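You operate a simulated robot arm through the tools that you are given. There is no shell and no other tool. Be economical: measure what you need, move in short steps, check, and stop when the job is done.

You run a simulated two-armed robot. Do the job below in one go: nothing can be reset, and whatever is moved stays where it is left.

JOB
Grease the chain nipple, put the coupler back and wipe the smear off the table.
Fine: pump till fresh grease shows, five strokes at most; coupler in its cup, sponge back. What is to be rubbed or washed off counts as gone when no trace of it is left.

Only the result counts: the job must be done as asked and must still hold three seconds after the hand-in. Knocking over, shifting, dropping, spilling or breaking anything else fails it.

ROBOT AND FRAMES
Two 7-joint arms with two-finger parallel grippers on one trunk that stands fixed in place. Base frame: the origin is at the foot of the trunk, x ahead of it, y to its left, z up; the work surface is at about z = 80. Readings come in cm, rad, newtons and seconds.
The left shoulder is at [7, 13.3, 123.4], the right one opposite. With the tool pointing down near the work surface each hand reaches from about 10 to 62 cm from the base axis, measured 20 degrees to its own side. Payload 1.57 kg a hand.
Tool frame (each hand has its own): the origin (TCP) lies between the finger pads and is the grasp point; the fingertips stand 3 cm ahead of it; z points along the fingers, y is the line along which they close. The gripper opens to 8 cm. The fingers are 1.7 cm wide and 1.2 cm thick; the gripper's body (4 by 8.2 cm) begins 8 cm behind the TCP.
Orientation is that of the tool frame in the base frame, as a unit quaternion [w, x, y, z]. With the fingers straight down and closing along the base's y, the tool's x points along the base's -x, its y along +y and its z along -z.

CONTROLS
- The arms move only by the tool send_rows. It takes "left_series", "right_series" or both (then of equal length, played together; a hand with none holds still); each is a list of rows, each an object (a shift or turn left out is 0, a gripper value left out holds the last) with "dp": the shift along the base's x, y, z in units of 20 mm (1.0 is 20 mm), a list of three; "angular": the turn, a rotation vector about the base's x, y, z in units of 8 degrees (1.0 is 8 degrees), a list of three; "fingers": the opening, from 0 (shut) to 1 (fully open). In form: [{"dp": [x, y, z], "angular": [rx, ry, rz], "fingers": fingers}, ...]. A call has 1 to 8 rows; each row shifts and turns the commanded pose from where the row before left it. A call with a number of a shift or a turn outside -1 to 1 is refused whole. A row lasts 0.2 s, in which the tool goes at most 5 cm and 0.15 rad; a call with a longer step from one row to the next is refused whole, and so is a gripper value outside its range. A pose out of reach is approached as far as the arm can. The call stops where the force on the tool passes 60 N (or 10 N more than at its start, if that is more) or the arm is blocked; 0.2 s more then pass. Each finger travels about 15.3 cm/s and halts on what it meets, pressing with about 21 N; the grip force reading is that of the motor and also rises with nothing between the fingers. The clock runs only during rows and for 0.2 s after the last one: add rows that do not move to give the fingers time. The reply holds the time, the measured pose of the TCP, the force on the tool along the base axes, the opening and the grip force, in the units named above and with some noise, with the torque about the TCP (base axes, N m) and any sound that the robot's microphone picked up.
- Cameras (640 x 400 px; columns grow to the right, rows downward): "scene" is now at [12.65, -4.41, 146.13]; the picture's right is [-0.52, -0.86, 0.00], its down [-0.50, 0.30, -0.81] and it looks along [0.69, -0.42, -0.58] (base axes); focal length 214 px, centre (320, 200). "left" rides on the left gripper at [7.2, 0.7, -12.2] in its tool frame; the picture's right is [-0.09, 1.00, 0.00], its down [-0.84, -0.08, -0.54] and it looks along [-0.54, -0.05, 0.84] (tool axes); focal length 238 px, centre (320, 200). "right" rides on the right gripper at [7.2, -0.7, -12.2] in its tool frame; the picture's right is [0.09, 1.00, 0.00], its down [-0.84, 0.08, -0.54] and it looks along [-0.54, 0.05, 0.84] (tool axes); focal length 238 px, centre (320, 200). There is no depth. A picture from a camera that has moved, and an enlarged one, comes with that camera's place and axes in the base frame and with its lens.
- snapshot(camera): a new picture of that camera. It takes no simulated time.
- raise_lower(by): slides the trunk up (or, below 0, down) by that many cm; the arms and the scene camera ride with it, the base frame stays. It gives what a move gives, with no picture.
- head_to(pan, tilt): turns the head with the scene camera to pan (to the left, within 1.501 rad either way) and tilt (down, from -0.506 to 1.204), counted from straight ahead of the robot. It gives what a move gives.
- zoom(camera, box): a new picture of the part [left, top, right, bottom] of that camera's present view, enlarged. It takes no simulated time.
- hand_in(): hands the job in; it is judged then, once.

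Work in short steps. Places have to be worked out from the pictures, the camera data and where the tool is seen: move nearer, look again, correct. Check each grasp and each placing, and mend what went wrong. You have 120 turns and 78 pictures in all, those below and enlarged ones among them. Open the grippers and draw the arms clear of the work before you hand the job in, unless the task says otherwise; then end with one line.

The tools are called after ">>>" as name(argument=value, ...) on one line, values as JSON. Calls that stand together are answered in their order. send_rows: Moves the arms, as the interface text tells. Its arguments: {"type":"object","properties":{"left_series":{"type":"array"},"right_series":{"type":"array"}},"required":[]} The other tools are called the same way: raise_lower (by) slides the trunk up or down; head_to (pan, tilt) turns the head that bears the scene camera; snapshot (camera) takes a picture; zoom (camera, box) takes an enlarged picture of a part of a camera's view; hand_in () hands the job in.

At the start:

```text
time_s: 0.0
left_position: [38.32, -6.65, 135.27]
left_orientation: [0.0, 0.0, 1.0, -0.001]
left_contact_force: [0.4, 0.5, 0.5]
left_torque: [0.03, -0.01, -0.03]
left_finger_gap: 7.99
left_gripper_force: 0.1
right_position: [33.13, -38.4, 130.77]
right_orientation: [0.0, -0.001, 1.0, 0.0]
right_contact_force: [-0.2, -1.0, -1.1]
right_torque: [0.02, -0.04, -0.01]
right_finger_gap: 8.01
right_gripper_force: 0.0
trunk travel left (down, up): [-80.8, 13.2]
head pan, tilt: [-0.543, 0.623]
```

scene: 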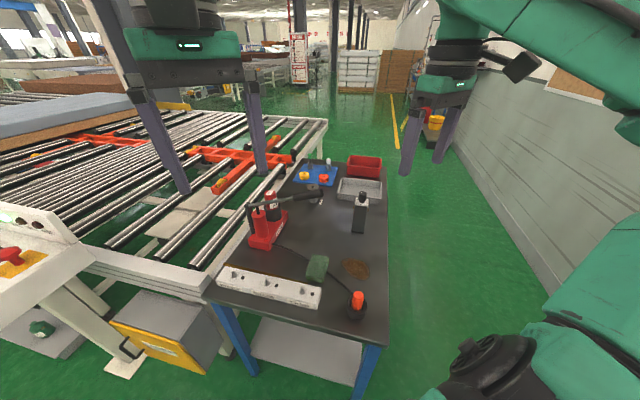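
right: 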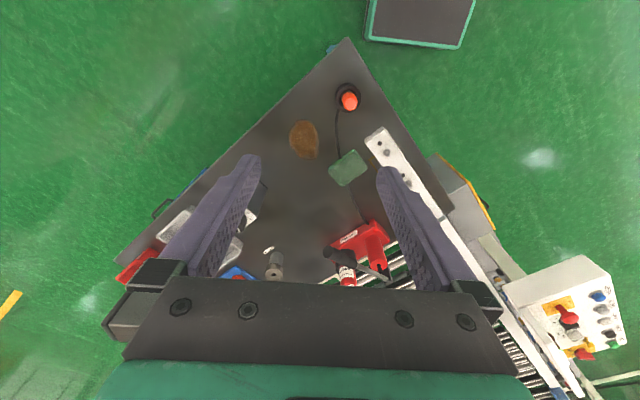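
left: 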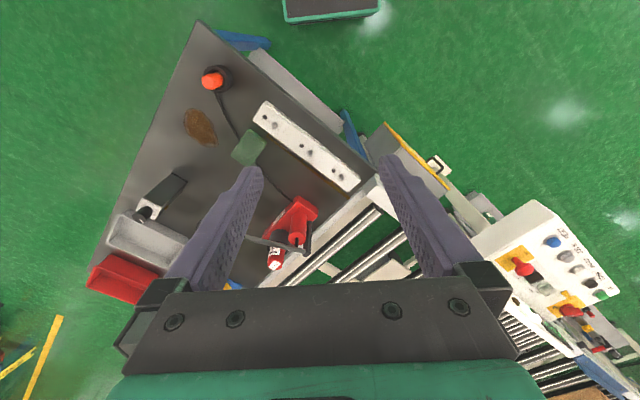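

I see a table with a red grease pump (lever handle), a white rail with nipples, a coupler with a red top in a cup, a green sponge, and a brown smear. I enlarge the scene for detail.

>>> zoom(camera="scene", box=[200, 230, 400, 355])

>>> zoom(camera="scene", box=[230, 145, 400, 251])

>>> zoom(camera="right", box=[240, 60, 480, 290])

```text
3.20 times, centred on (300, 292) of scene
camera zoom: at [12.65, -4.41, 146.13], right [-0.52, -0.86, 0.0], down [-0.5, 0.3, -0.81], along [0.69, -0.42, -0.58], focal length 686 px, centre (384, -96)
```

zoom: 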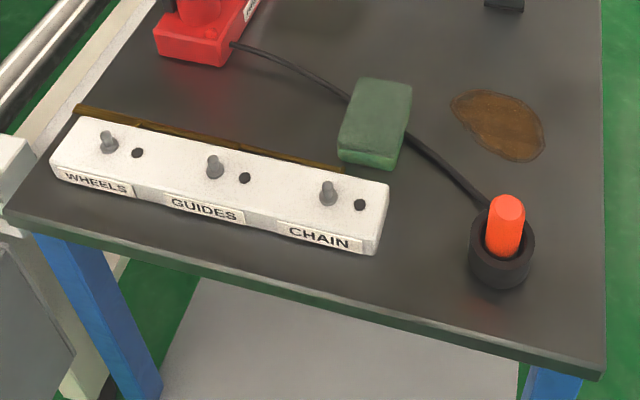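

```text
3.76 times, centred on (315, 198) of scene
camera zoom: at [12.65, -4.41, 146.13], right [-0.52, -0.86, 0.0], down [-0.5, 0.3, -0.81], along [0.69, -0.42, -0.58], focal length 807 px, centre (339, 208)
```

zoom: 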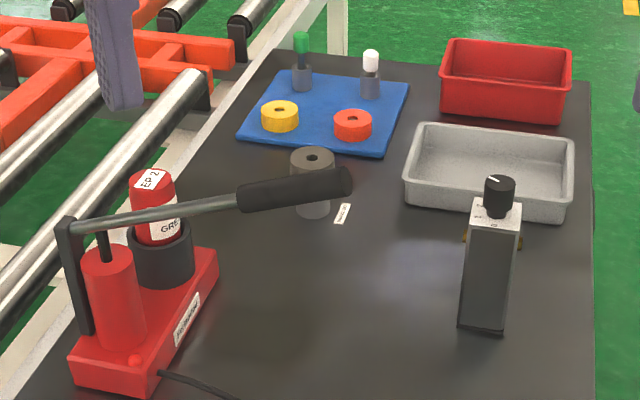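

```text
1.74 times, centred on (360, 175) of right
camera zoom: at [26.04, -39.09, 143.0], right [-0.09, 1.0, 0.0], down [0.84, 0.08, 0.54], along [0.54, 0.05, -0.84], focal length 414 px, centre (250, 244)
```

zoom: 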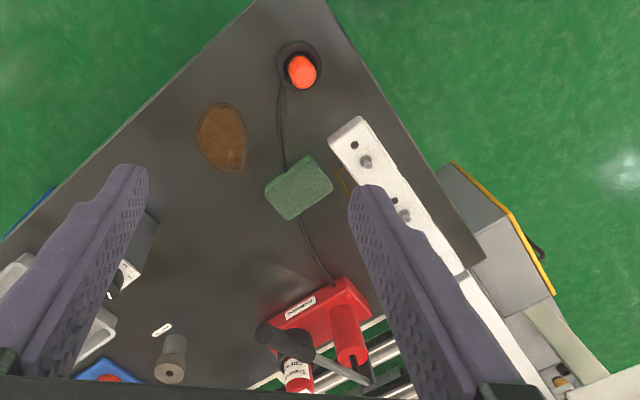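

I judge the coupler at about (35.3, -31.7), the CHAIN nipple about (47, -19.7), the lever end about (61, -34, 107). I bring the right hand over the coupler and move the left hand aside.

>>> send_rows(right_series=[{"dp": [0.14, 0.42, -1]}, {"dp": [0.14, 0.42, -1]}, {"dp": [0.14, 0.42, -1]}, {"dp": [0.14, 0.42, -1]}, {"dp": [0.14, 0.42, -1]}, {"dp": [0.14, 0.42, -1]}, {"dp": [0.14, 0.42, -1]}, {"dp": [0.14, 0.42, -1]}], left_series=[{"dp": [-0.5, 1, 0]}, {"dp": [-0.5, 1, 0]}, {"dp": [-0.5, 1, 0]}, {"dp": [-0.5, 1, 0]}, {"dp": [-0.5, 1, 0]}, {"dp": [-0.5, 1, 0]}, {"dp": [-0.5, 1, 0]}, {"dp": [-0.5, 1, 0]}])

>>> snapshot(camera="right")

>>> snapshot(camera="scene")

```text
time_s: 1.8
left_position: [30.31, 9.61, 135.27]
left_orientation: [0.001, -0.001, 1.0, -0.001]
left_contact_force: [0.8, -0.7, 0.4]
left_torque: [-0.01, -0.01, 0.03]
left_finger_gap: 7.97
left_gripper_force: 0.1
right_position: [35.23, -31.42, 115.09]
right_orientation: [0.0, 0.0, 1.0, -0.001]
right_contact_force: [0.2, -0.7, 0.4]
right_torque: [-0.03, 0.01, 0.01]
right_finger_gap: 7.99
right_gripper_force: 0.0
trunk travel left (down, up): [-80.8, 13.2]
head pan, tilt: [-0.543, 0.623]
```

```text
71 pictures are left
camera right: at [28.19, -32.13, 127.12], right [-0.09, 1.0, 0.0], down [0.84, 0.08, 0.54], along [0.54, 0.05, -0.84], focal length 238 px, centre (320, 200)
```

right: 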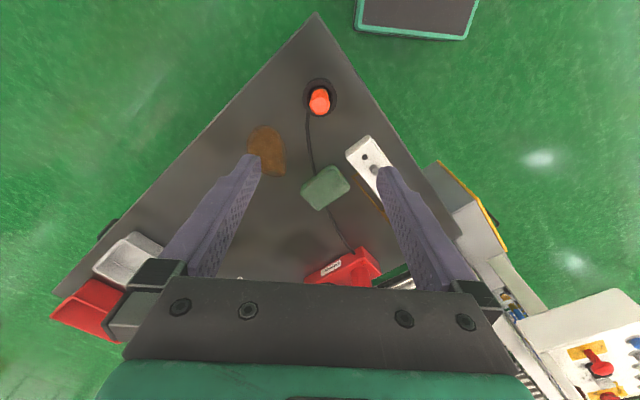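

```text
70 pictures are left
camera scene: at [12.58, -4.25, 146.14], right [-0.52, -0.86, 0.0], down [-0.5, 0.3, -0.81], along [0.7, -0.42, -0.58], focal length 214 px, centre (320, 200)
```

scene: 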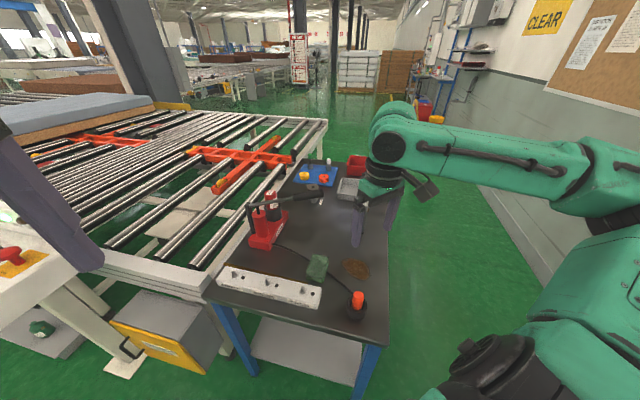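

The coupler sits near (35, -31.5), top about z 87. I descend further and look again.

>>> send_rows(right_series=[{"dp": [0, 0, -1]}, {"dp": [0, 0, -1]}, {"dp": [0, 0, -1]}, {"dp": [0, 0, -1]}, {"dp": [0, 0, -1]}, {"dp": [0, 0, -1]}, {"dp": [0, 0, -1]}])

>>> zoom(camera="right", box=[200, 0, 480, 175])

>>> zoom(camera="scene", box=[240, 230, 400, 330])

```text
time_s: 3.4
left_position: [30.51, 9.36, 135.25]
left_orientation: [-0.001, -0.001, 1.0, 0.001]
left_contact_force: [-0.2, 0.1, -0.5]
left_torque: [-0.03, -0.01, 0.01]
left_finger_gap: 7.99
left_gripper_force: 0.0
right_position: [35.24, -31.84, 100.82]
right_orientation: [0.0, -0.001, 1.0, 0.0]
right_contact_force: [-0.9, 0.3, 0.4]
right_torque: [0.02, -0.01, 0.0]
right_finger_gap: 7.99
right_gripper_force: 0.0
trunk travel left (down, up): [-80.8, 13.2]
head pan, tilt: [-0.543, 0.623]
```

```text
2.29 times, centred on (340, 88) of right
camera zoom: at [28.17, -32.48, 112.99], right [-0.09, 1.0, 0.0], down [0.84, 0.08, 0.54], along [0.54, 0.05, -0.84], focal length 545 px, centre (274, 457)
```

zoom: 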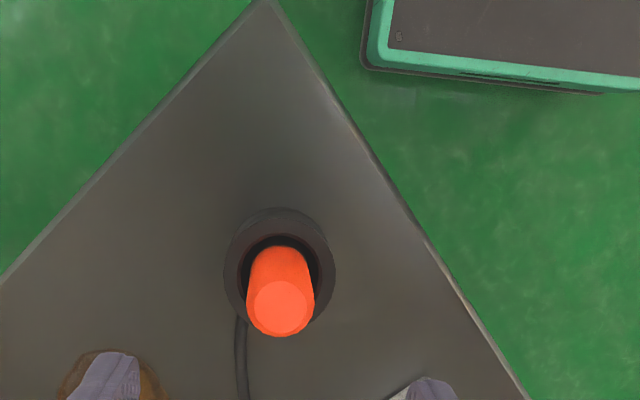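

```text
4.00 times, centred on (320, 280) of scene
camera zoom: at [12.69, -4.44, 146.13], right [-0.52, -0.86, 0.0], down [-0.5, 0.3, -0.81], along [0.69, -0.42, -0.58], focal length 858 px, centre (320, -120)
```

zoom: 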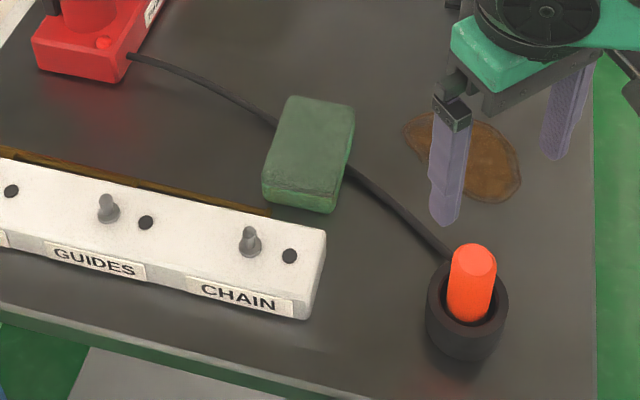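

The coupler is about 3 cm thick with its top near (35.8, -31.5, 88); the cup rim is about z 84. I lower the hand with the tips just above the rim, stopping a bit high to check.

>>> send_rows(right_series=[{"dp": [0.03, 0.03, -0.95]}, {"dp": [0.03, 0.03, -0.95]}, {"dp": [0.03, 0.03, -0.95]}, {"dp": [0.03, 0.03, -0.95]}, {"dp": [0.03, 0.03, -0.95]}, {"dp": [0.03, 0.03, -0.95]}, {"dp": [0, 0, -0.6]}])

>>> zoom(camera="scene", box=[280, 230, 440, 330])

>>> snapshot(camera="right")

```text
time_s: 5.0
left_position: [30.42, 9.31, 135.28]
left_orientation: [0.001, 0.0, 1.0, -0.001]
left_contact_force: [-0.5, 0.3, -0.1]
left_torque: [-0.02, 0.0, -0.02]
left_finger_gap: 8.0
left_gripper_force: 0.0
right_position: [35.79, -31.06, 88.16]
right_orientation: [0.0, -0.001, 1.0, -0.001]
right_contact_force: [-1.3, 0.9, 0.7]
right_torque: [0.01, 0.01, 0.01]
right_finger_gap: 8.0
right_gripper_force: 0.1
trunk travel left (down, up): [-80.8, 13.2]
head pan, tilt: [-0.543, 0.623]
```

```text
4.00 times, centred on (360, 280) of scene
camera zoom: at [12.66, -4.41, 146.13], right [-0.52, -0.86, 0.0], down [-0.5, 0.3, -0.81], along [0.69, -0.42, -0.58], focal length 858 px, centre (160, -120)
```

zoom: 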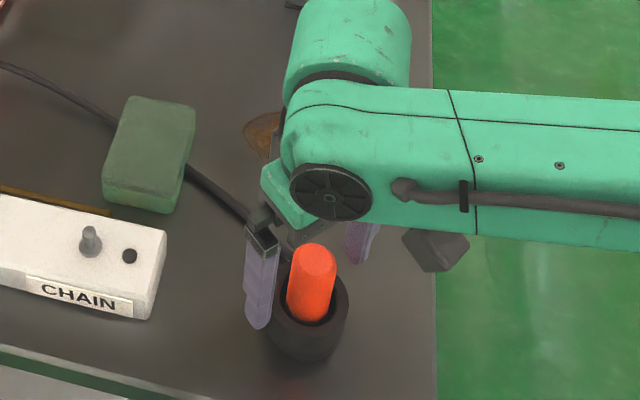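

```text
66 pictures are left
camera right: at [28.69, -31.9, 100.23], right [-0.09, 1.0, 0.0], down [0.84, 0.08, 0.54], along [0.54, 0.05, -0.84], focal length 238 px, centre (320, 200)
```

right: 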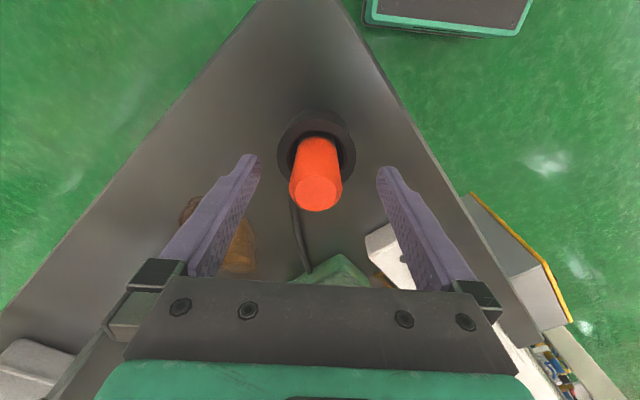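

Comparing finger and coupler, the hand should go back 0.6 cm in x and 0.4 cm in y. I correct, lower slightly and close.

>>> send_rows(right_series=[{"dp": [-0.3, -0.2, 0]}, {"dp": [0, 0, -0.25]}, {"fingers": 0.25}, {"fingers": 0.25}, {"fingers": 0.0}, {}, {}])

>>> zoom(camera="right", box=[200, 80, 440, 230])

>>> zoom(camera="scene", box=[320, 250, 400, 330])

```text
time_s: 6.6
left_position: [30.5, 9.4, 135.3]
left_orientation: [0.0, 0.0, 1.0, 0.0]
left_contact_force: [-0.3, 0.2, -0.8]
left_torque: [0.05, 0.01, -0.01]
left_finger_gap: 8.01
left_gripper_force: 0.0
right_position: [35.16, -31.57, 87.69]
right_orientation: [0.0, -0.001, 1.0, 0.0]
right_contact_force: [-0.1, 1.1, -0.1]
right_torque: [0.0, 0.0, 0.02]
right_finger_gap: 3.11
right_gripper_force: 21.1
trunk travel left (down, up): [-80.8, 13.2]
head pan, tilt: [-0.543, 0.623]
```

```text
2.67 times, centred on (320, 155) of right
camera zoom: at [28.07, -32.33, 99.83], right [-0.09, 1.0, 0.0], down [0.84, 0.08, 0.54], along [0.54, 0.05, -0.84], focal length 636 px, centre (320, 320)
```

zoom: 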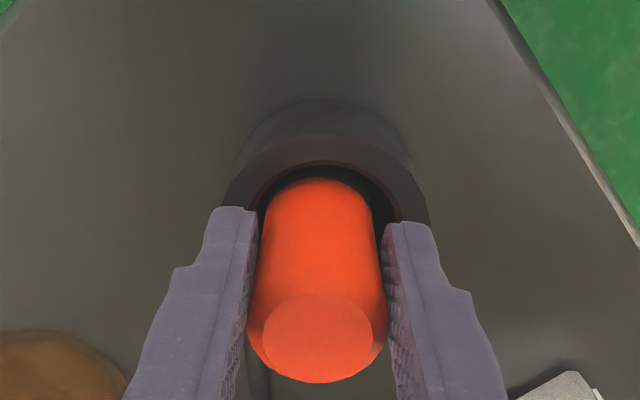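

```text
5.00 times, centred on (360, 290) of scene
camera zoom: at [12.66, -4.41, 146.13], right [-0.52, -0.86, 0.0], down [-0.5, 0.3, -0.81], along [0.69, -0.42, -0.58], focal length 1072 px, centre (120, -250)
```

zoom: 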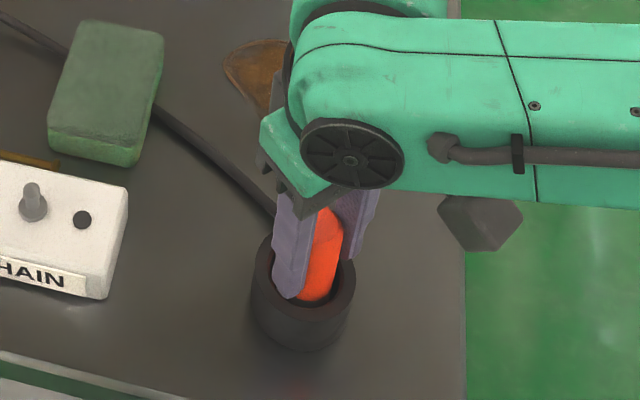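

The coupler is held (gap 3.1). I lift it straight up by 10 cm and check.

>>> send_rows(right_series=[{"dp": [0, 0, 0.5]}, {"dp": [0, 0, 0.9]}, {"dp": [0, 0, 0.9]}, {"dp": [0, 0, 0.9]}, {"dp": [0, 0, 0.9]}, {"dp": [0, 0, 0.9]}])

>>> zoom(camera="right", box=[160, 50, 480, 250])

>>> zoom(camera="scene", box=[240, 200, 400, 330])

```text
time_s: 8.0
left_position: [30.41, 9.39, 135.2]
left_orientation: [-0.001, 0.0, 1.0, 0.0]
left_contact_force: [-0.8, 0.3, -0.7]
left_torque: [0.01, 0.03, 0.01]
left_finger_gap: 7.99
left_gripper_force: 0.1
right_position: [35.05, -31.58, 97.7]
right_orientation: [0.0, 0.0, 1.0, 0.001]
right_contact_force: [0.5, 0.5, -1.5]
right_torque: [0.03, 0.0, -0.01]
right_finger_gap: 3.14
right_gripper_force: 20.7
trunk travel left (down, up): [-80.8, 13.2]
head pan, tilt: [-0.543, 0.623]
```

```text
2.00 times, centred on (320, 150) of right
camera zoom: at [27.95, -32.32, 109.82], right [-0.09, 1.0, 0.0], down [0.84, 0.08, 0.54], along [0.54, 0.05, -0.84], focal length 477 px, centre (320, 300)
```

zoom: 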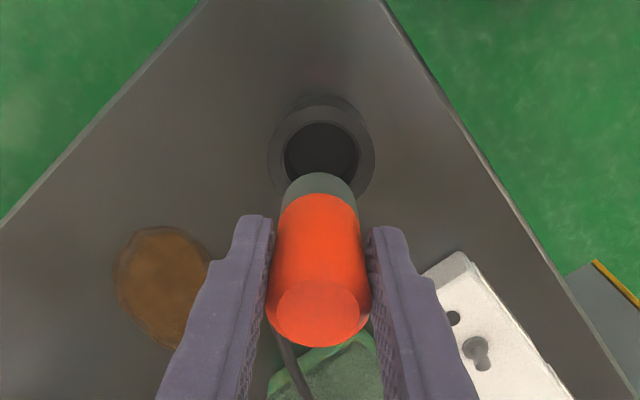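

```text
3.08 times, centred on (320, 265) of scene
camera zoom: at [12.64, -4.38, 146.13], right [-0.52, -0.86, 0.0], down [-0.5, 0.3, -0.81], along [0.69, -0.42, -0.58], focal length 660 px, centre (320, 0)
```

zoom: 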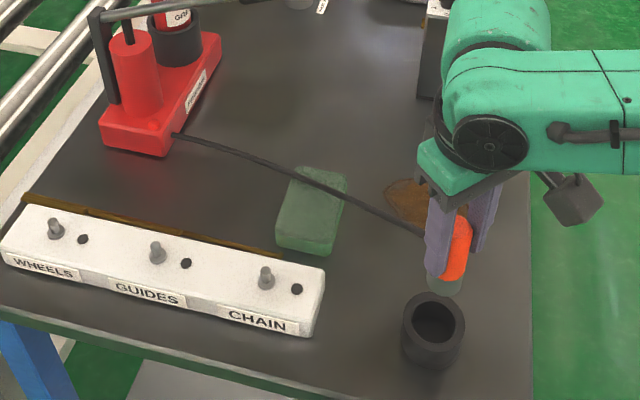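

The coupler reaches about 6 cm below the TCP. The CHAIN nipple top is about (47.7, -19.5, 85.4). I carry the coupler above it.

>>> send_rows(right_series=[{"dp": [0.9, 0.86, 0.1]}, {"dp": [0.9, 0.86, 0.1]}, {"dp": [0.9, 0.86, 0]}, {"dp": [0.9, 0.86, 0]}, {"dp": [0.9, 0.86, 0]}, {"dp": [0.9, 0.86, 0]}, {"dp": [0.9, 0.86, 0]}, {}])

>>> zoom(camera="right", box=[200, 70, 440, 220])

>>> zoom(camera="scene", box=[220, 210, 380, 310])

```text
time_s: 9.8
left_position: [30.41, 9.31, 135.38]
left_orientation: [0.001, 0.0, 1.0, 0.0]
left_contact_force: [-0.4, -0.7, 0.5]
left_torque: [0.03, -0.03, -0.01]
left_finger_gap: 8.01
left_gripper_force: 0.1
right_position: [47.54, -19.75, 98.05]
right_orientation: [0.0, -0.001, 1.0, 0.0]
right_contact_force: [0.2, -0.3, -0.8]
right_torque: [0.04, 0.0, -0.05]
right_finger_gap: 3.13
right_gripper_force: 20.7
trunk travel left (down, up): [-80.8, 13.2]
head pan, tilt: [-0.543, 0.623]
```

```text
2.67 times, centred on (320, 145) of right
camera zoom: at [40.48, -20.44, 110.13], right [-0.09, 1.0, 0.0], down [0.84, 0.08, 0.54], along [0.54, 0.05, -0.84], focal length 636 px, centre (320, 347)
```

zoom: 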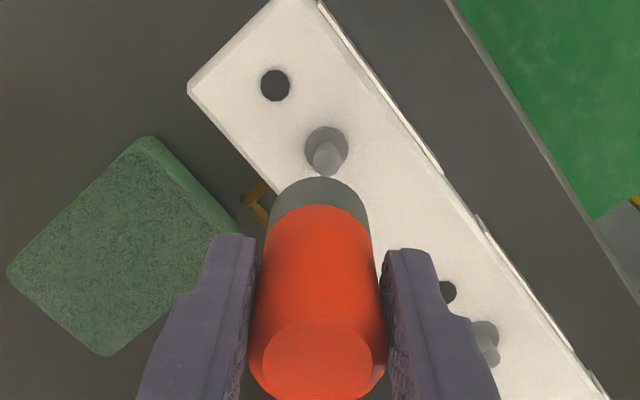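

```text
4.00 times, centred on (300, 260) of scene
camera zoom: at [12.64, -4.45, 146.13], right [-0.52, -0.86, 0.0], down [-0.5, 0.3, -0.81], along [0.69, -0.42, -0.58], focal length 858 px, centre (400, -40)
```

zoom: 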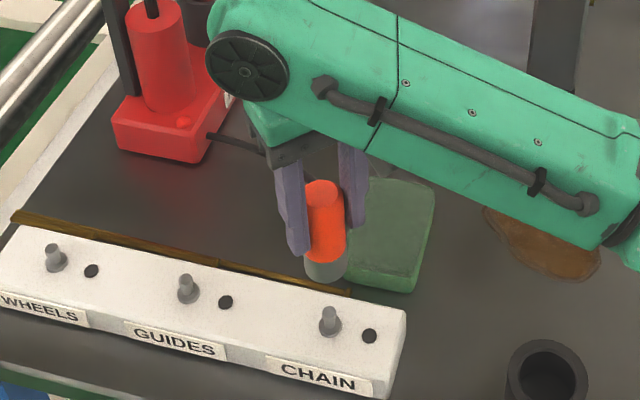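

The nipple is about 0.3–0.7 cm ahead of the coupler's axis. I move +0.4 cm in x, go down 4 cm and check from the scene and left cameras.

>>> send_rows(right_series=[{"dp": [0.2, 0.05, 0]}, {"dp": [0, 0, -0.7]}, {"dp": [0, 0, -0.7]}, {"dp": [0, 0, -0.6]}, {}])

>>> zoom(camera="scene", box=[270, 250, 350, 300])

>>> snapshot(camera="left")

>>> zoom(camera="right", box=[240, 70, 400, 170])

```text
time_s: 11.0
left_position: [30.41, 9.37, 135.32]
left_orientation: [0.0, 0.0, 1.0, 0.0]
left_contact_force: [0.9, 0.6, 0.0]
left_torque: [0.03, -0.01, 0.01]
left_finger_gap: 8.01
left_gripper_force: 0.1
right_position: [48.08, -19.65, 94.1]
right_orientation: [0.001, -0.001, 1.0, 0.0]
right_contact_force: [-0.1, -0.8, -1.0]
right_torque: [-0.02, -0.01, -0.02]
right_finger_gap: 3.15
right_gripper_force: 21.2
trunk travel left (down, up): [-80.8, 13.2]
head pan, tilt: [-0.543, 0.623]
```

```text
8.00 times, centred on (310, 275) of scene
camera zoom: at [12.67, -4.41, 146.13], right [-0.52, -0.86, 0.0], down [-0.5, 0.3, -0.81], along [0.69, -0.42, -0.58], focal length 1716 px, centre (400, -400)
```

zoom: 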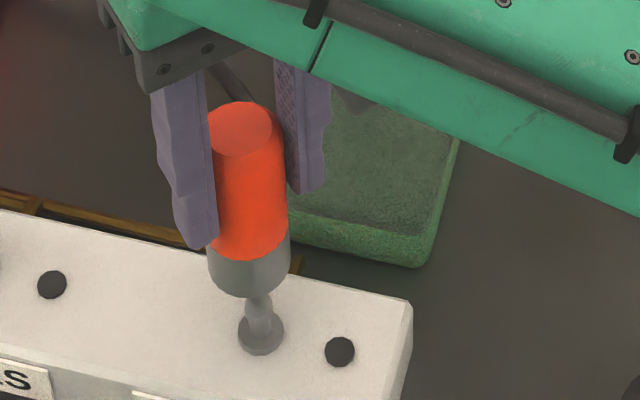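

```text
58 pictures are left
camera left: at [23.3, 10.03, 147.52], right [0.09, 1.0, 0.0], down [0.84, -0.08, 0.54], along [0.54, -0.05, -0.84], focal length 238 px, centre (320, 200)
```

left: 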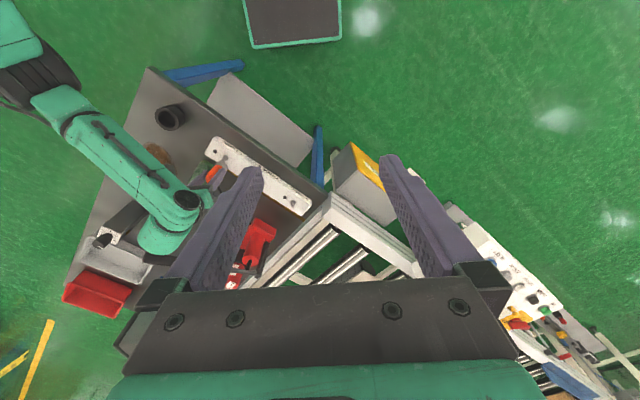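

```text
4.00 times, centred on (320, 120) of right
camera zoom: at [41.01, -20.33, 106.25], right [-0.09, 1.0, 0.0], down [0.84, 0.08, 0.54], along [0.54, 0.05, -0.84], focal length 953 px, centre (320, 520)
```

zoom: 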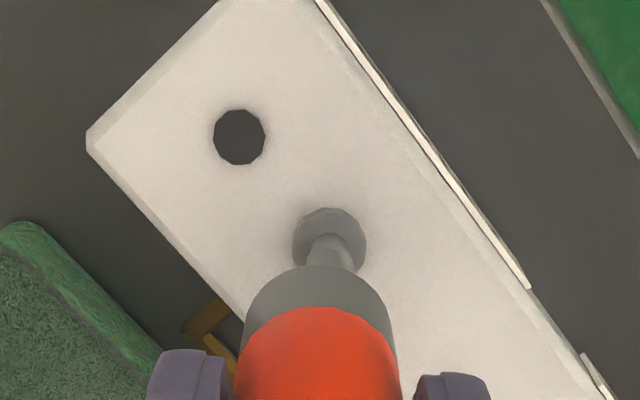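

Both views put the nipple axis within about 0.2 cm of the coupler axis. I lower slowly, watching the force.

>>> send_rows(right_series=[{"dp": [-0.04, 0, -0.4]}, {"dp": [0, 0, -0.4]}, {"dp": [0, 0, -0.3]}, {"dp": [0, 0, -0.2]}, {}])

>>> zoom(camera="scene", box=[270, 250, 350, 300])

```text
time_s: 12.2
left_position: [30.16, 9.59, 135.35]
left_orientation: [0.001, 0.0, 1.0, -0.001]
left_contact_force: [0.8, -0.4, -0.1]
left_torque: [-0.01, 0.01, 0.0]
left_finger_gap: 8.01
left_gripper_force: 0.0
right_position: [48.0, -19.52, 91.76]
right_orientation: [0.003, 0.0, 1.0, -0.001]
right_contact_force: [3.3, -1.3, 20.3]
right_torque: [-0.08, -0.05, 0.02]
right_finger_gap: 3.14
right_gripper_force: 21.4
trunk travel left (down, up): [-80.8, 13.2]
head pan, tilt: [-0.543, 0.623]
```

```text
8.00 times, centred on (310, 275) of scene
camera zoom: at [12.34, -4.26, 146.18], right [-0.52, -0.86, 0.0], down [-0.5, 0.3, -0.81], along [0.7, -0.42, -0.58], focal length 1716 px, centre (400, -400)
```

zoom: 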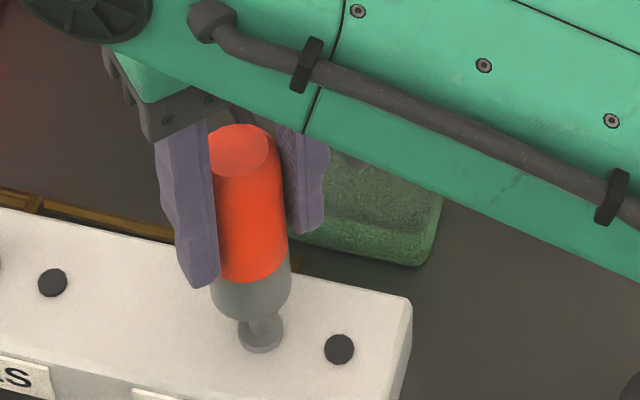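

Contact at z 91.8 with 20 N up. I shift slightly toward -x (about 0.2 cm) and press a little to see whether it slips on.

>>> send_rows(right_series=[{"dp": [-0.1, 0, 0]}, {"dp": [0, 0, -0.1]}, {"dp": [0, 0, -0.1]}, {}])

>>> zoom(camera="right", box=[240, 90, 400, 240])

```text
time_s: 13.2
left_position: [30.17, 9.57, 135.32]
left_orientation: [0.002, -0.001, 1.0, -0.001]
left_contact_force: [0.0, -0.3, 0.8]
left_torque: [-0.02, 0.03, 0.01]
left_finger_gap: 7.99
left_gripper_force: 0.0
right_position: [47.62, -19.42, 91.36]
right_orientation: [0.002, -0.001, 1.0, 0.0]
right_contact_force: [1.4, 0.5, 19.8]
right_torque: [-0.04, -0.08, 0.01]
right_finger_gap: 3.14
right_gripper_force: 21.4
trunk travel left (down, up): [-80.8, 13.2]
head pan, tilt: [-0.543, 0.623]
```

```text
2.67 times, centred on (320, 165) of right
camera zoom: at [40.54, -20.14, 103.38], right [-0.09, 1.0, 0.0], down [0.84, 0.08, 0.54], along [0.54, 0.05, -0.84], focal length 636 px, centre (320, 293)
```

zoom: 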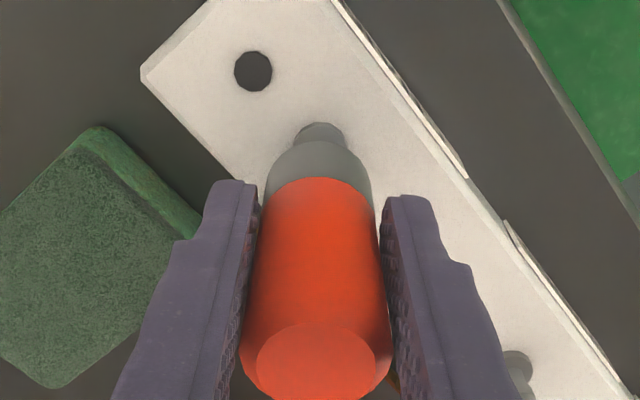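

The coupler has slid up in the fingers, so it was likely perched on the nipple tip. I check from the scene camera.

>>> zoom(camera="scene", box=[270, 250, 350, 300])

```text
8.00 times, centred on (310, 275) of scene
camera zoom: at [12.31, -4.24, 146.17], right [-0.52, -0.86, 0.0], down [-0.5, 0.3, -0.81], along [0.7, -0.42, -0.58], focal length 1716 px, centre (400, -400)
```

zoom: 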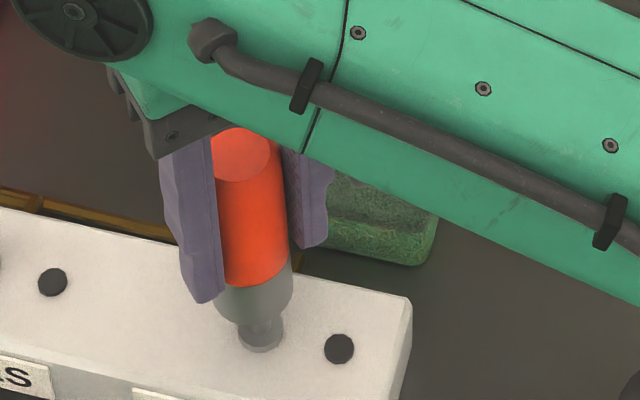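

I need a side view of the fit. I bring the left hand, turned 90°, so its camera looks along -y at the nipple from a distance.

>>> send_rows(left_series=[{"dp": [0.55, -0.49, -1], "angular": [0, 0, -0.703]}, {"dp": [0.55, -0.49, -1], "angular": [0, 0, -0.703]}, {"dp": [0.55, -0.49, -1], "angular": [0, 0, -0.703]}, {"dp": [0.55, -0.49, -1], "angular": [0, 0, -0.703]}, {"dp": [0.55, -0.49, -1], "angular": [0, 0, -0.703]}, {"dp": [0.55, -0.49, -1], "angular": [0, 0, -0.703]}, {"dp": [0.55, -0.49, -1], "angular": [0, 0, -0.703]}, {"dp": [0.55, -0.49, -1], "angular": [0, 0, -0.703]}])

>>> send_rows(left_series=[{"dp": [0.55, -0.49, -1], "angular": [0, 0, -0.703]}, {"dp": [0.55, -0.49, -1], "angular": [0, 0, -0.703]}, {"dp": [0.55, -0.49, -1], "angular": [0, 0, -0.703]}, {"dp": [0.55, -0.49, -1], "angular": [0, 0, -0.703]}, {"dp": [0.55, -0.49, -1], "angular": [0, 0, -0.703]}, {"dp": [0.55, -0.49, -1], "angular": [0, 0, -0.703]}, {"dp": [0.55, -0.49, -1], "angular": [0, 0, -0.703]}, {"dp": [0.55, -0.49, -1], "angular": [0, 0, -0.703]}])

>>> snapshot(camera="left")

```text
time_s: 15.0
left_position: [39.04, 1.72, 119.25]
left_orientation: [0.001, 0.383, 0.924, 0.0]
left_contact_force: [0.9, 1.1, -1.0]
left_torque: [0.01, -0.01, 0.0]
left_finger_gap: 7.99
left_gripper_force: 0.0
right_position: [47.71, -19.53, 91.29]
right_orientation: [0.0, -0.001, 1.0, 0.0]
right_contact_force: [-2.9, 2.5, 12.5]
right_torque: [0.1, 0.19, 0.0]
right_finger_gap: 3.13
right_gripper_force: 21.1
trunk travel left (down, up): [-80.8, 13.2]
head pan, tilt: [-0.543, 0.623]
```

```text
time_s: 16.8
left_position: [47.59, -6.17, 103.25]
left_orientation: [0.001, 0.707, 0.707, 0.001]
left_contact_force: [-0.3, -0.7, 0.4]
left_torque: [0.02, -0.02, 0.03]
left_finger_gap: 8.01
left_gripper_force: 0.1
right_position: [47.72, -19.52, 91.25]
right_orientation: [0.001, -0.001, 1.0, 0.0]
right_contact_force: [-2.1, 1.9, 9.9]
right_torque: [0.07, 0.15, 0.03]
right_finger_gap: 3.13
right_gripper_force: 20.9
trunk travel left (down, up): [-80.8, 13.2]
head pan, tilt: [-0.543, 0.623]
```

```text
53 pictures are left
camera left: at [48.38, 1.01, 115.49], right [1.0, -0.09, 0.0], down [-0.08, -0.84, 0.54], along [-0.05, -0.54, -0.84], focal length 238 px, centre (320, 200)
```

left: 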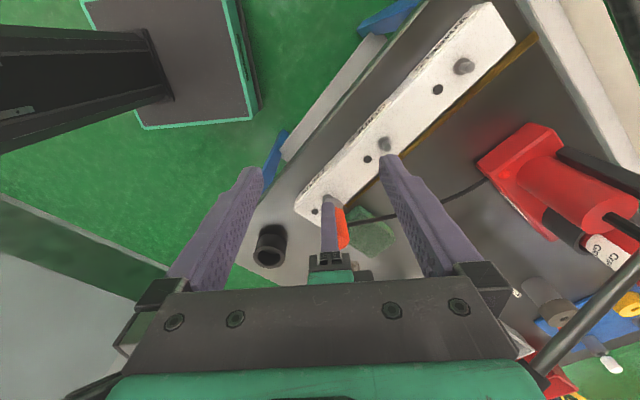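

I enlarge the coupler region in this view.

>>> zoom(camera="left", box=[290, 170, 390, 270])

```text
4.00 times, centred on (340, 220) of left
camera zoom: at [48.38, 1.01, 115.49], right [1.0, -0.09, 0.0], down [-0.08, -0.84, 0.54], along [-0.05, -0.54, -0.84], focal length 953 px, centre (240, 120)
```

zoom: 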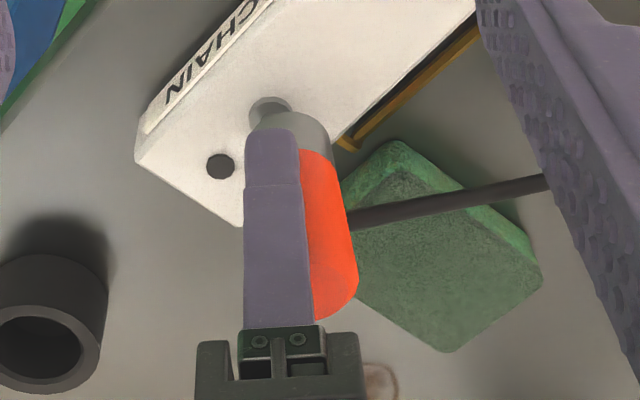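

Clear now: the coupler sits about 0.65 cm toward +x of the nipple. I lift 0.6 cm, shift -0.7 cm in x, and look again.

>>> send_rows(right_series=[{"dp": [0, 0, 0.4]}, {"dp": [-0.35, 0, 0]}, {}])

>>> zoom(camera="left", box=[290, 170, 390, 270])

>>> zoom(camera="right", box=[240, 90, 400, 240])

```text
time_s: 17.6
left_position: [47.92, -6.12, 103.14]
left_orientation: [-0.001, 0.707, 0.707, 0.0]
left_contact_force: [0.2, -1.1, 0.0]
left_torque: [-0.03, 0.02, 0.0]
left_finger_gap: 7.99
left_gripper_force: 0.1
right_position: [47.12, -19.56, 91.94]
right_orientation: [0.0, -0.001, 1.0, 0.0]
right_contact_force: [-0.2, 0.0, -1.1]
right_torque: [0.02, 0.01, 0.03]
right_finger_gap: 3.12
right_gripper_force: 21.2
trunk travel left (down, up): [-80.8, 13.2]
head pan, tilt: [-0.543, 0.623]
```

```text
4.00 times, centred on (340, 220) of left
camera zoom: at [48.6, 0.95, 115.4], right [1.0, -0.09, 0.0], down [-0.08, -0.84, 0.54], along [-0.05, -0.54, -0.84], focal length 953 px, centre (240, 120)
```

zoom: 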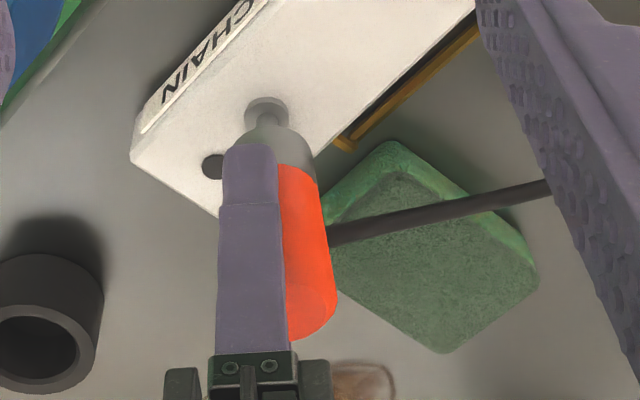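

```text
2.67 times, centred on (320, 165) of right
camera zoom: at [40.13, -20.31, 104.05], right [-0.09, 1.0, 0.0], down [0.84, 0.08, 0.54], along [0.54, 0.05, -0.84], focal length 636 px, centre (320, 293)
```

zoom: 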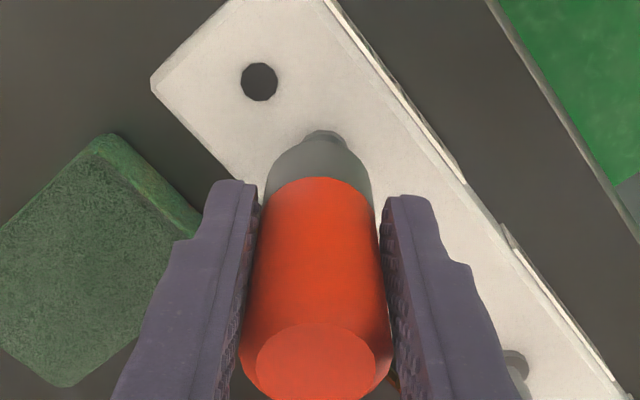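

Nearly aligned: another -0.2 cm in x and +0.15 cm in y. Then I press down stepwise.

>>> send_rows(right_series=[{"dp": [-0.1, 0.08, 0]}, {"dp": [0, 0, -0.2]}, {"dp": [0, 0, -0.2]}, {"dp": [0, 0, -0.2]}, {"dp": [0, 0, -0.1]}, {}])

>>> zoom(camera="left", box=[290, 170, 390, 270])

```text
time_s: 19.0
left_position: [47.8, -6.13, 103.18]
left_orientation: [-0.001, 0.706, 0.708, -0.001]
left_contact_force: [-0.3, 0.5, -0.6]
left_torque: [-0.02, -0.02, -0.01]
left_finger_gap: 7.98
left_gripper_force: 0.1
right_position: [47.02, -19.45, 90.46]
right_orientation: [0.0, 0.001, 1.0, 0.001]
right_contact_force: [-0.4, -0.9, -0.8]
right_torque: [0.02, 0.01, 0.0]
right_finger_gap: 3.13
right_gripper_force: 20.7
trunk travel left (down, up): [-80.8, 13.2]
head pan, tilt: [-0.543, 0.623]
```

```text
4.00 times, centred on (340, 220) of left
camera zoom: at [48.56, 0.95, 115.42], right [1.0, -0.09, 0.0], down [-0.08, -0.84, 0.54], along [-0.05, -0.54, -0.84], focal length 953 px, centre (240, 120)
```

zoom: 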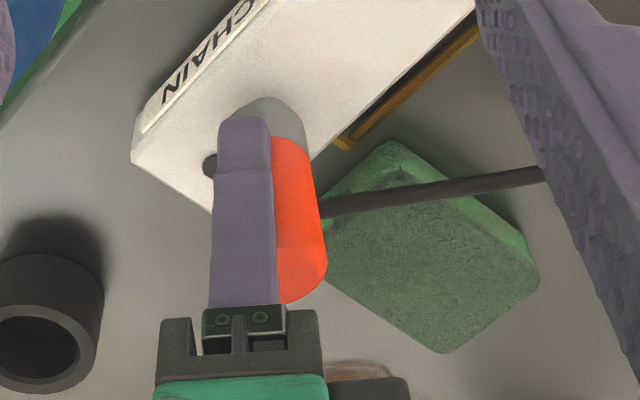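

The coupler has slipped over the nipple with no resistance. I press on down until force or a sound shows.

>>> send_rows(right_series=[{"dp": [0, 0, -0.15]}, {"dp": [0, 0, -0.15]}, {"dp": [0, 0, -0.15]}, {"dp": [0, 0, -0.15]}, {}])

>>> zoom(camera="left", box=[290, 170, 390, 270])

```text
time_s: 20.2
left_position: [47.92, -6.33, 103.25]
left_orientation: [0.0, 0.706, 0.708, 0.0]
left_contact_force: [-0.6, 0.1, -0.4]
left_torque: [-0.01, 0.0, 0.02]
left_finger_gap: 7.99
left_gripper_force: 0.0
right_position: [46.93, -19.47, 89.21]
right_orientation: [-0.001, 0.001, 1.0, 0.001]
right_contact_force: [0.1, -0.2, -1.2]
right_torque: [-0.01, -0.05, -0.01]
right_finger_gap: 3.12
right_gripper_force: 21.6
trunk travel left (down, up): [-80.8, 13.2]
head pan, tilt: [-0.543, 0.623]
```

```text
4.00 times, centred on (340, 220) of left
camera zoom: at [48.57, 0.95, 115.42], right [1.0, -0.09, 0.0], down [-0.08, -0.84, 0.54], along [-0.05, -0.54, -0.84], focal length 953 px, centre (240, 120)
```

zoom: 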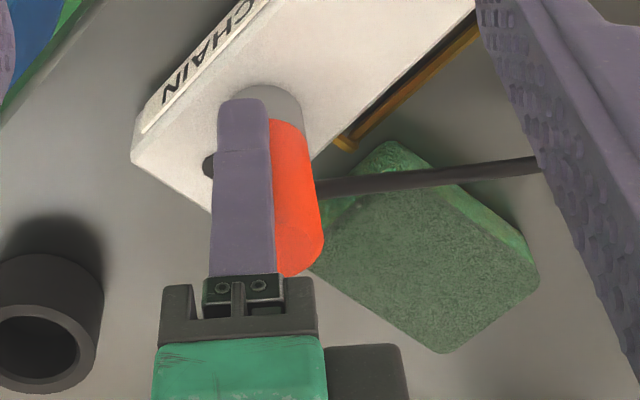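

Still no resistance; I press on slowly, minding the fingertips above the bar.

>>> send_rows(right_series=[{"dp": [0, 0, -0.15]}, {"dp": [0, 0, -0.15]}, {"dp": [0, 0, -0.15]}, {}])

>>> zoom(camera="left", box=[290, 170, 390, 270])

>>> zoom(camera="scene", box=[270, 250, 350, 300])

```text
time_s: 21.2
left_position: [47.48, -6.23, 103.51]
left_orientation: [0.001, 0.707, 0.708, 0.001]
left_contact_force: [-0.1, 0.6, -0.5]
left_torque: [-0.01, 0.0, 0.01]
left_finger_gap: 7.99
left_gripper_force: 0.1
right_position: [46.93, -19.39, 88.71]
right_orientation: [0.002, 0.001, 1.0, 0.001]
right_contact_force: [-0.7, -2.3, 19.8]
right_torque: [-0.01, -0.29, -0.02]
right_finger_gap: 3.15
right_gripper_force: 20.5
trunk travel left (down, up): [-80.8, 13.2]
head pan, tilt: [-0.543, 0.623]
```

```text
4.00 times, centred on (340, 220) of left
camera zoom: at [48.22, 1.04, 115.59], right [1.0, -0.09, 0.0], down [-0.08, -0.84, 0.54], along [-0.05, -0.54, -0.84], focal length 953 px, centre (240, 120)
```

zoom: 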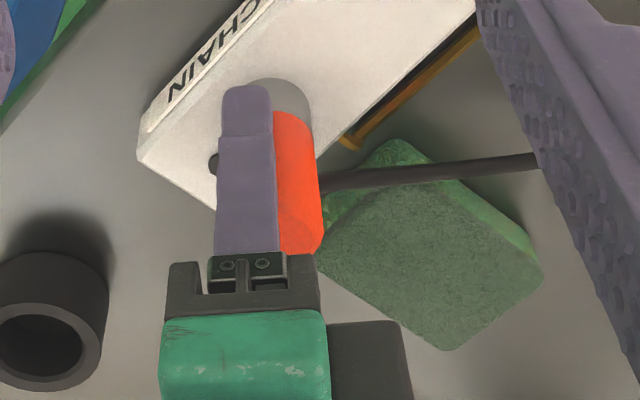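

```text
8.00 times, centred on (310, 275) of scene
camera zoom: at [12.25, -4.3, 146.19], right [-0.52, -0.86, 0.0], down [-0.5, 0.3, -0.81], along [0.7, -0.42, -0.58], focal length 1716 px, centre (400, -400)
```

zoom: 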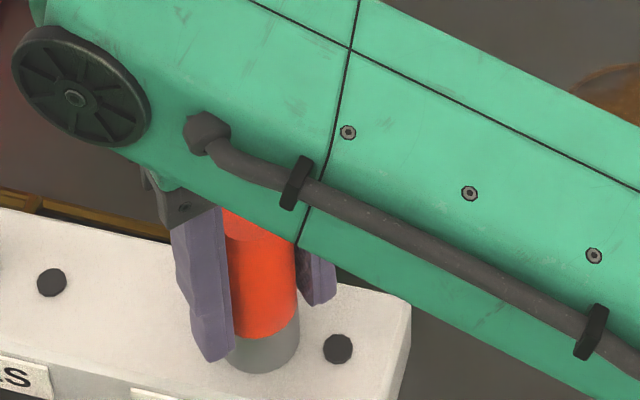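

The coupler is fully seated on the bar (20 N at the stop). I release it, raise the right hand straight up and check that it stays.

>>> send_rows(right_series=[{"dp": [0, 0, 0.1]}, {"fingers": 0.65}, {"fingers": 0.65}, {"dp": [0, 0, 0.8]}, {"dp": [0, 0, 1]}, {"dp": [0, 0, 1]}, {"dp": [0, 0, 1]}, {"dp": [0, 0, 1]}])

>>> zoom(camera="scene", box=[230, 220, 390, 320])

>>> zoom(camera="left", box=[260, 150, 420, 250])

```text
time_s: 23.0
left_position: [48.01, -6.19, 103.29]
left_orientation: [0.001, 0.706, 0.708, 0.001]
left_contact_force: [0.4, 0.3, 0.5]
left_torque: [0.02, 0.02, 0.0]
left_finger_gap: 8.0
left_gripper_force: 0.0
right_position: [47.0, -19.43, 98.37]
right_orientation: [0.0, -0.001, 1.0, 0.0]
right_contact_force: [-0.2, 0.5, -0.6]
right_torque: [-0.02, 0.01, -0.01]
right_finger_gap: 5.2
right_gripper_force: 0.0
trunk travel left (down, up): [-80.8, 13.2]
head pan, tilt: [-0.543, 0.623]
```

```text
4.00 times, centred on (310, 270) of scene
camera zoom: at [12.63, -4.43, 146.13], right [-0.52, -0.86, 0.0], down [-0.5, 0.3, -0.81], along [0.69, -0.42, -0.58], focal length 858 px, centre (360, -80)
```

zoom: 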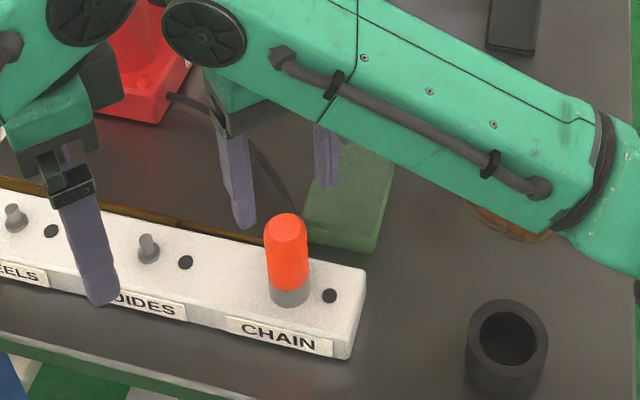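

```text
4.00 times, centred on (340, 200) of left
camera zoom: at [48.51, 0.94, 115.44], right [1.0, -0.09, 0.0], down [-0.08, -0.84, 0.54], along [-0.05, -0.54, -0.84], focal length 953 px, centre (240, 200)
```

zoom: 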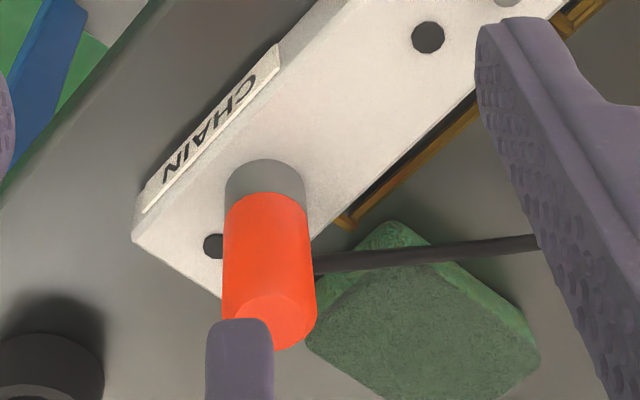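

The coupler stands firmly on the CHAIN nipple. I take the right hand up and to the right so that I can look at the pump.

>>> send_rows(right_series=[{"dp": [0, -0.3, 1]}, {"dp": [0, -0.6, 1]}, {"dp": [0, -1, 1]}, {"dp": [0, -1, 1]}, {"dp": [0, -1, 1]}, {"dp": [0, -1, 1]}, {"dp": [0, -1, 1]}, {"dp": [0, -1, 1]}])

>>> zoom(camera="scene", box=[220, 150, 400, 262])

>>> snapshot(camera="right")

```text
time_s: 24.8
left_position: [47.83, -6.2, 103.19]
left_orientation: [-0.001, 0.707, 0.708, 0.0]
left_contact_force: [-1.1, 0.7, 0.0]
left_torque: [0.04, 0.0, -0.01]
left_finger_gap: 7.99
left_gripper_force: 0.1
right_position: [46.92, -33.15, 114.45]
right_orientation: [0.0, -0.001, 1.0, 0.001]
right_contact_force: [0.5, 0.7, -0.8]
right_torque: [0.03, 0.0, 0.0]
right_finger_gap: 5.18
right_gripper_force: 0.1
trunk travel left (down, up): [-80.8, 13.2]
head pan, tilt: [-0.543, 0.623]
```

```text
3.56 times, centred on (310, 206) of scene
camera zoom: at [12.6, -4.44, 146.13], right [-0.52, -0.86, 0.0], down [-0.5, 0.3, -0.81], along [0.69, -0.42, -0.58], focal length 763 px, centre (356, 179)
```

zoom: 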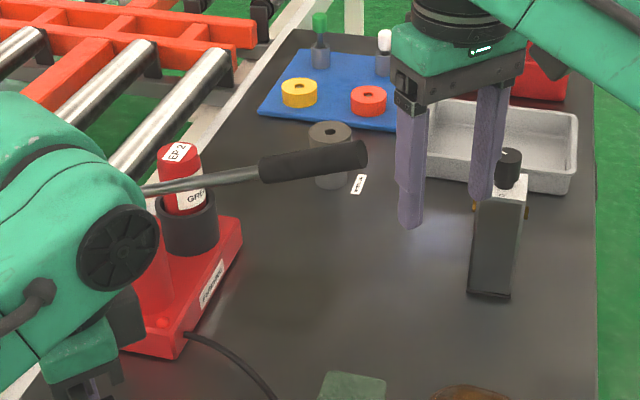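

```text
42 pictures are left
camera right: at [39.9, -33.86, 126.44], right [-0.09, 1.0, 0.0], down [0.84, 0.08, 0.54], along [0.54, 0.05, -0.84], focal length 238 px, centre (320, 200)
```

right: 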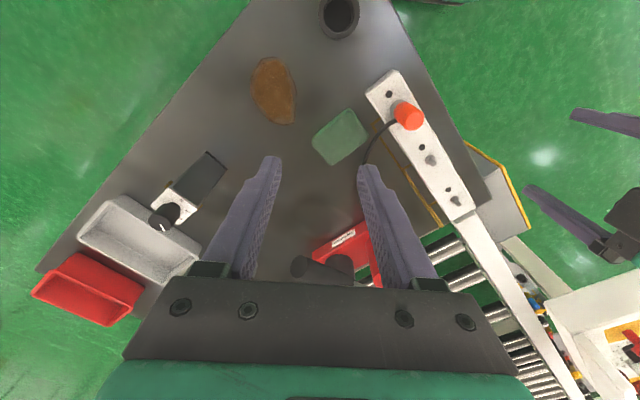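

The lever's free end is about (61.1, -34.2, 107.7), its pivot near (74.7, -13.4, 103). First I let the left hand go over the coupler to steady it while pumping.

>>> send_rows(left_series=[{"dp": [-0.02, -0.94, 0]}, {"dp": [-0.02, -0.94, 0]}, {"dp": [-0.02, -0.94, 0]}, {"dp": [-0.02, -0.94, 0]}, {"dp": [-0.02, -0.94, 0]}, {"dp": [-0.02, -0.94, 0]}, {"dp": [-0.02, -0.94, 0]}, {}])

>>> snapshot(camera="left")

```text
time_s: 26.6
left_position: [47.59, -15.52, 103.2]
left_orientation: [0.0, 0.706, 0.708, 0.001]
left_contact_force: [0.2, 0.4, -0.4]
left_torque: [0.0, -0.01, 0.0]
left_finger_gap: 7.98
left_gripper_force: 0.0
left hand out of reach, approached as far as the arm can: row 6, 7
right_position: [46.96, -33.13, 114.31]
right_orientation: [0.001, 0.0, 1.0, -0.001]
right_contact_force: [-0.4, 0.1, -0.2]
right_torque: [0.02, 0.0, 0.02]
right_finger_gap: 5.22
right_gripper_force: 0.0
trunk travel left (down, up): [-80.8, 13.2]
head pan, tilt: [-0.543, 0.623]
```

```text
41 pictures are left
camera left: at [48.4, -8.48, 115.43], right [1.0, -0.09, 0.0], down [-0.08, -0.84, 0.54], along [-0.05, -0.54, -0.84], focal length 238 px, centre (320, 200)
```

left: 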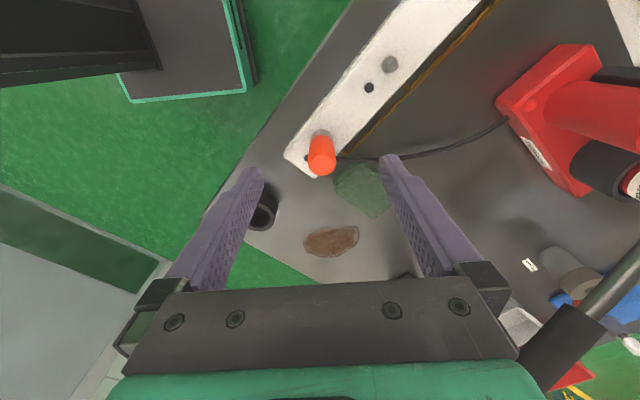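

The left arm can't reach at this hand angle. I turn the left hand back by 45° and see if it then gets over the coupler.

>>> send_rows(left_series=[{"angular": [0, 0, 0.94]}, {"angular": [0, 0, 0.94]}, {"angular": [0, 0, 0.94]}, {"angular": [0, 0, 0.94]}, {"angular": [0, 0, 0.94]}, {"angular": [0, 0, 0.94]}, {}, {}])

```text
time_s: 28.4
left_position: [47.77, -15.77, 103.21]
left_orientation: [0.0, 0.381, 0.925, -0.001]
left_contact_force: [-0.2, -0.3, -1.0]
left_torque: [-0.01, -0.02, 0.0]
left_finger_gap: 8.03
left_gripper_force: 0.0
right_position: [46.99, -33.17, 114.29]
right_orientation: [-0.001, 0.0, 1.0, -0.001]
right_contact_force: [-0.1, 0.2, 0.3]
right_torque: [0.0, 0.0, 0.03]
right_finger_gap: 5.19
right_gripper_force: 0.0
trunk travel left (down, up): [-80.8, 13.2]
head pan, tilt: [-0.543, 0.623]
```

Commanded pose stayed at y -15.8. I now try -3.6 cm in y.

>>> send_rows(left_series=[{"dp": [0, -0.9, 0]}, {"dp": [0, -0.9, 0]}, {"dp": [0, 0, 0]}])

>>> snapshot(camera="left")

```text
time_s: 29.2
left_position: [47.77, -15.74, 103.28]
left_orientation: [-0.001, 0.382, 0.924, 0.0]
left_contact_force: [-0.3, -0.8, 0.6]
left_torque: [-0.01, 0.0, -0.03]
left_finger_gap: 8.04
left_gripper_force: 0.0
left hand out of reach, approached as far as the arm can: row 1, 2
right_position: [47.13, -33.19, 114.3]
right_orientation: [0.0, 0.0, 1.0, 0.0]
right_contact_force: [-0.4, 0.4, -0.1]
right_torque: [0.04, 0.02, 0.02]
right_finger_gap: 5.2
right_gripper_force: 0.1
trunk travel left (down, up): [-80.8, 13.2]
head pan, tilt: [-0.543, 0.623]
```

```text
40 pictures are left
camera left: at [43.14, -10.17, 115.42], right [0.77, 0.64, 0.0], down [0.54, -0.64, 0.54], along [0.35, -0.42, -0.84], focal length 238 px, centre (320, 200)
```

left: 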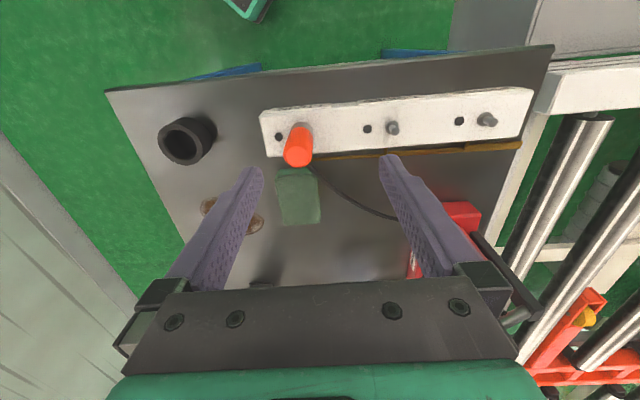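

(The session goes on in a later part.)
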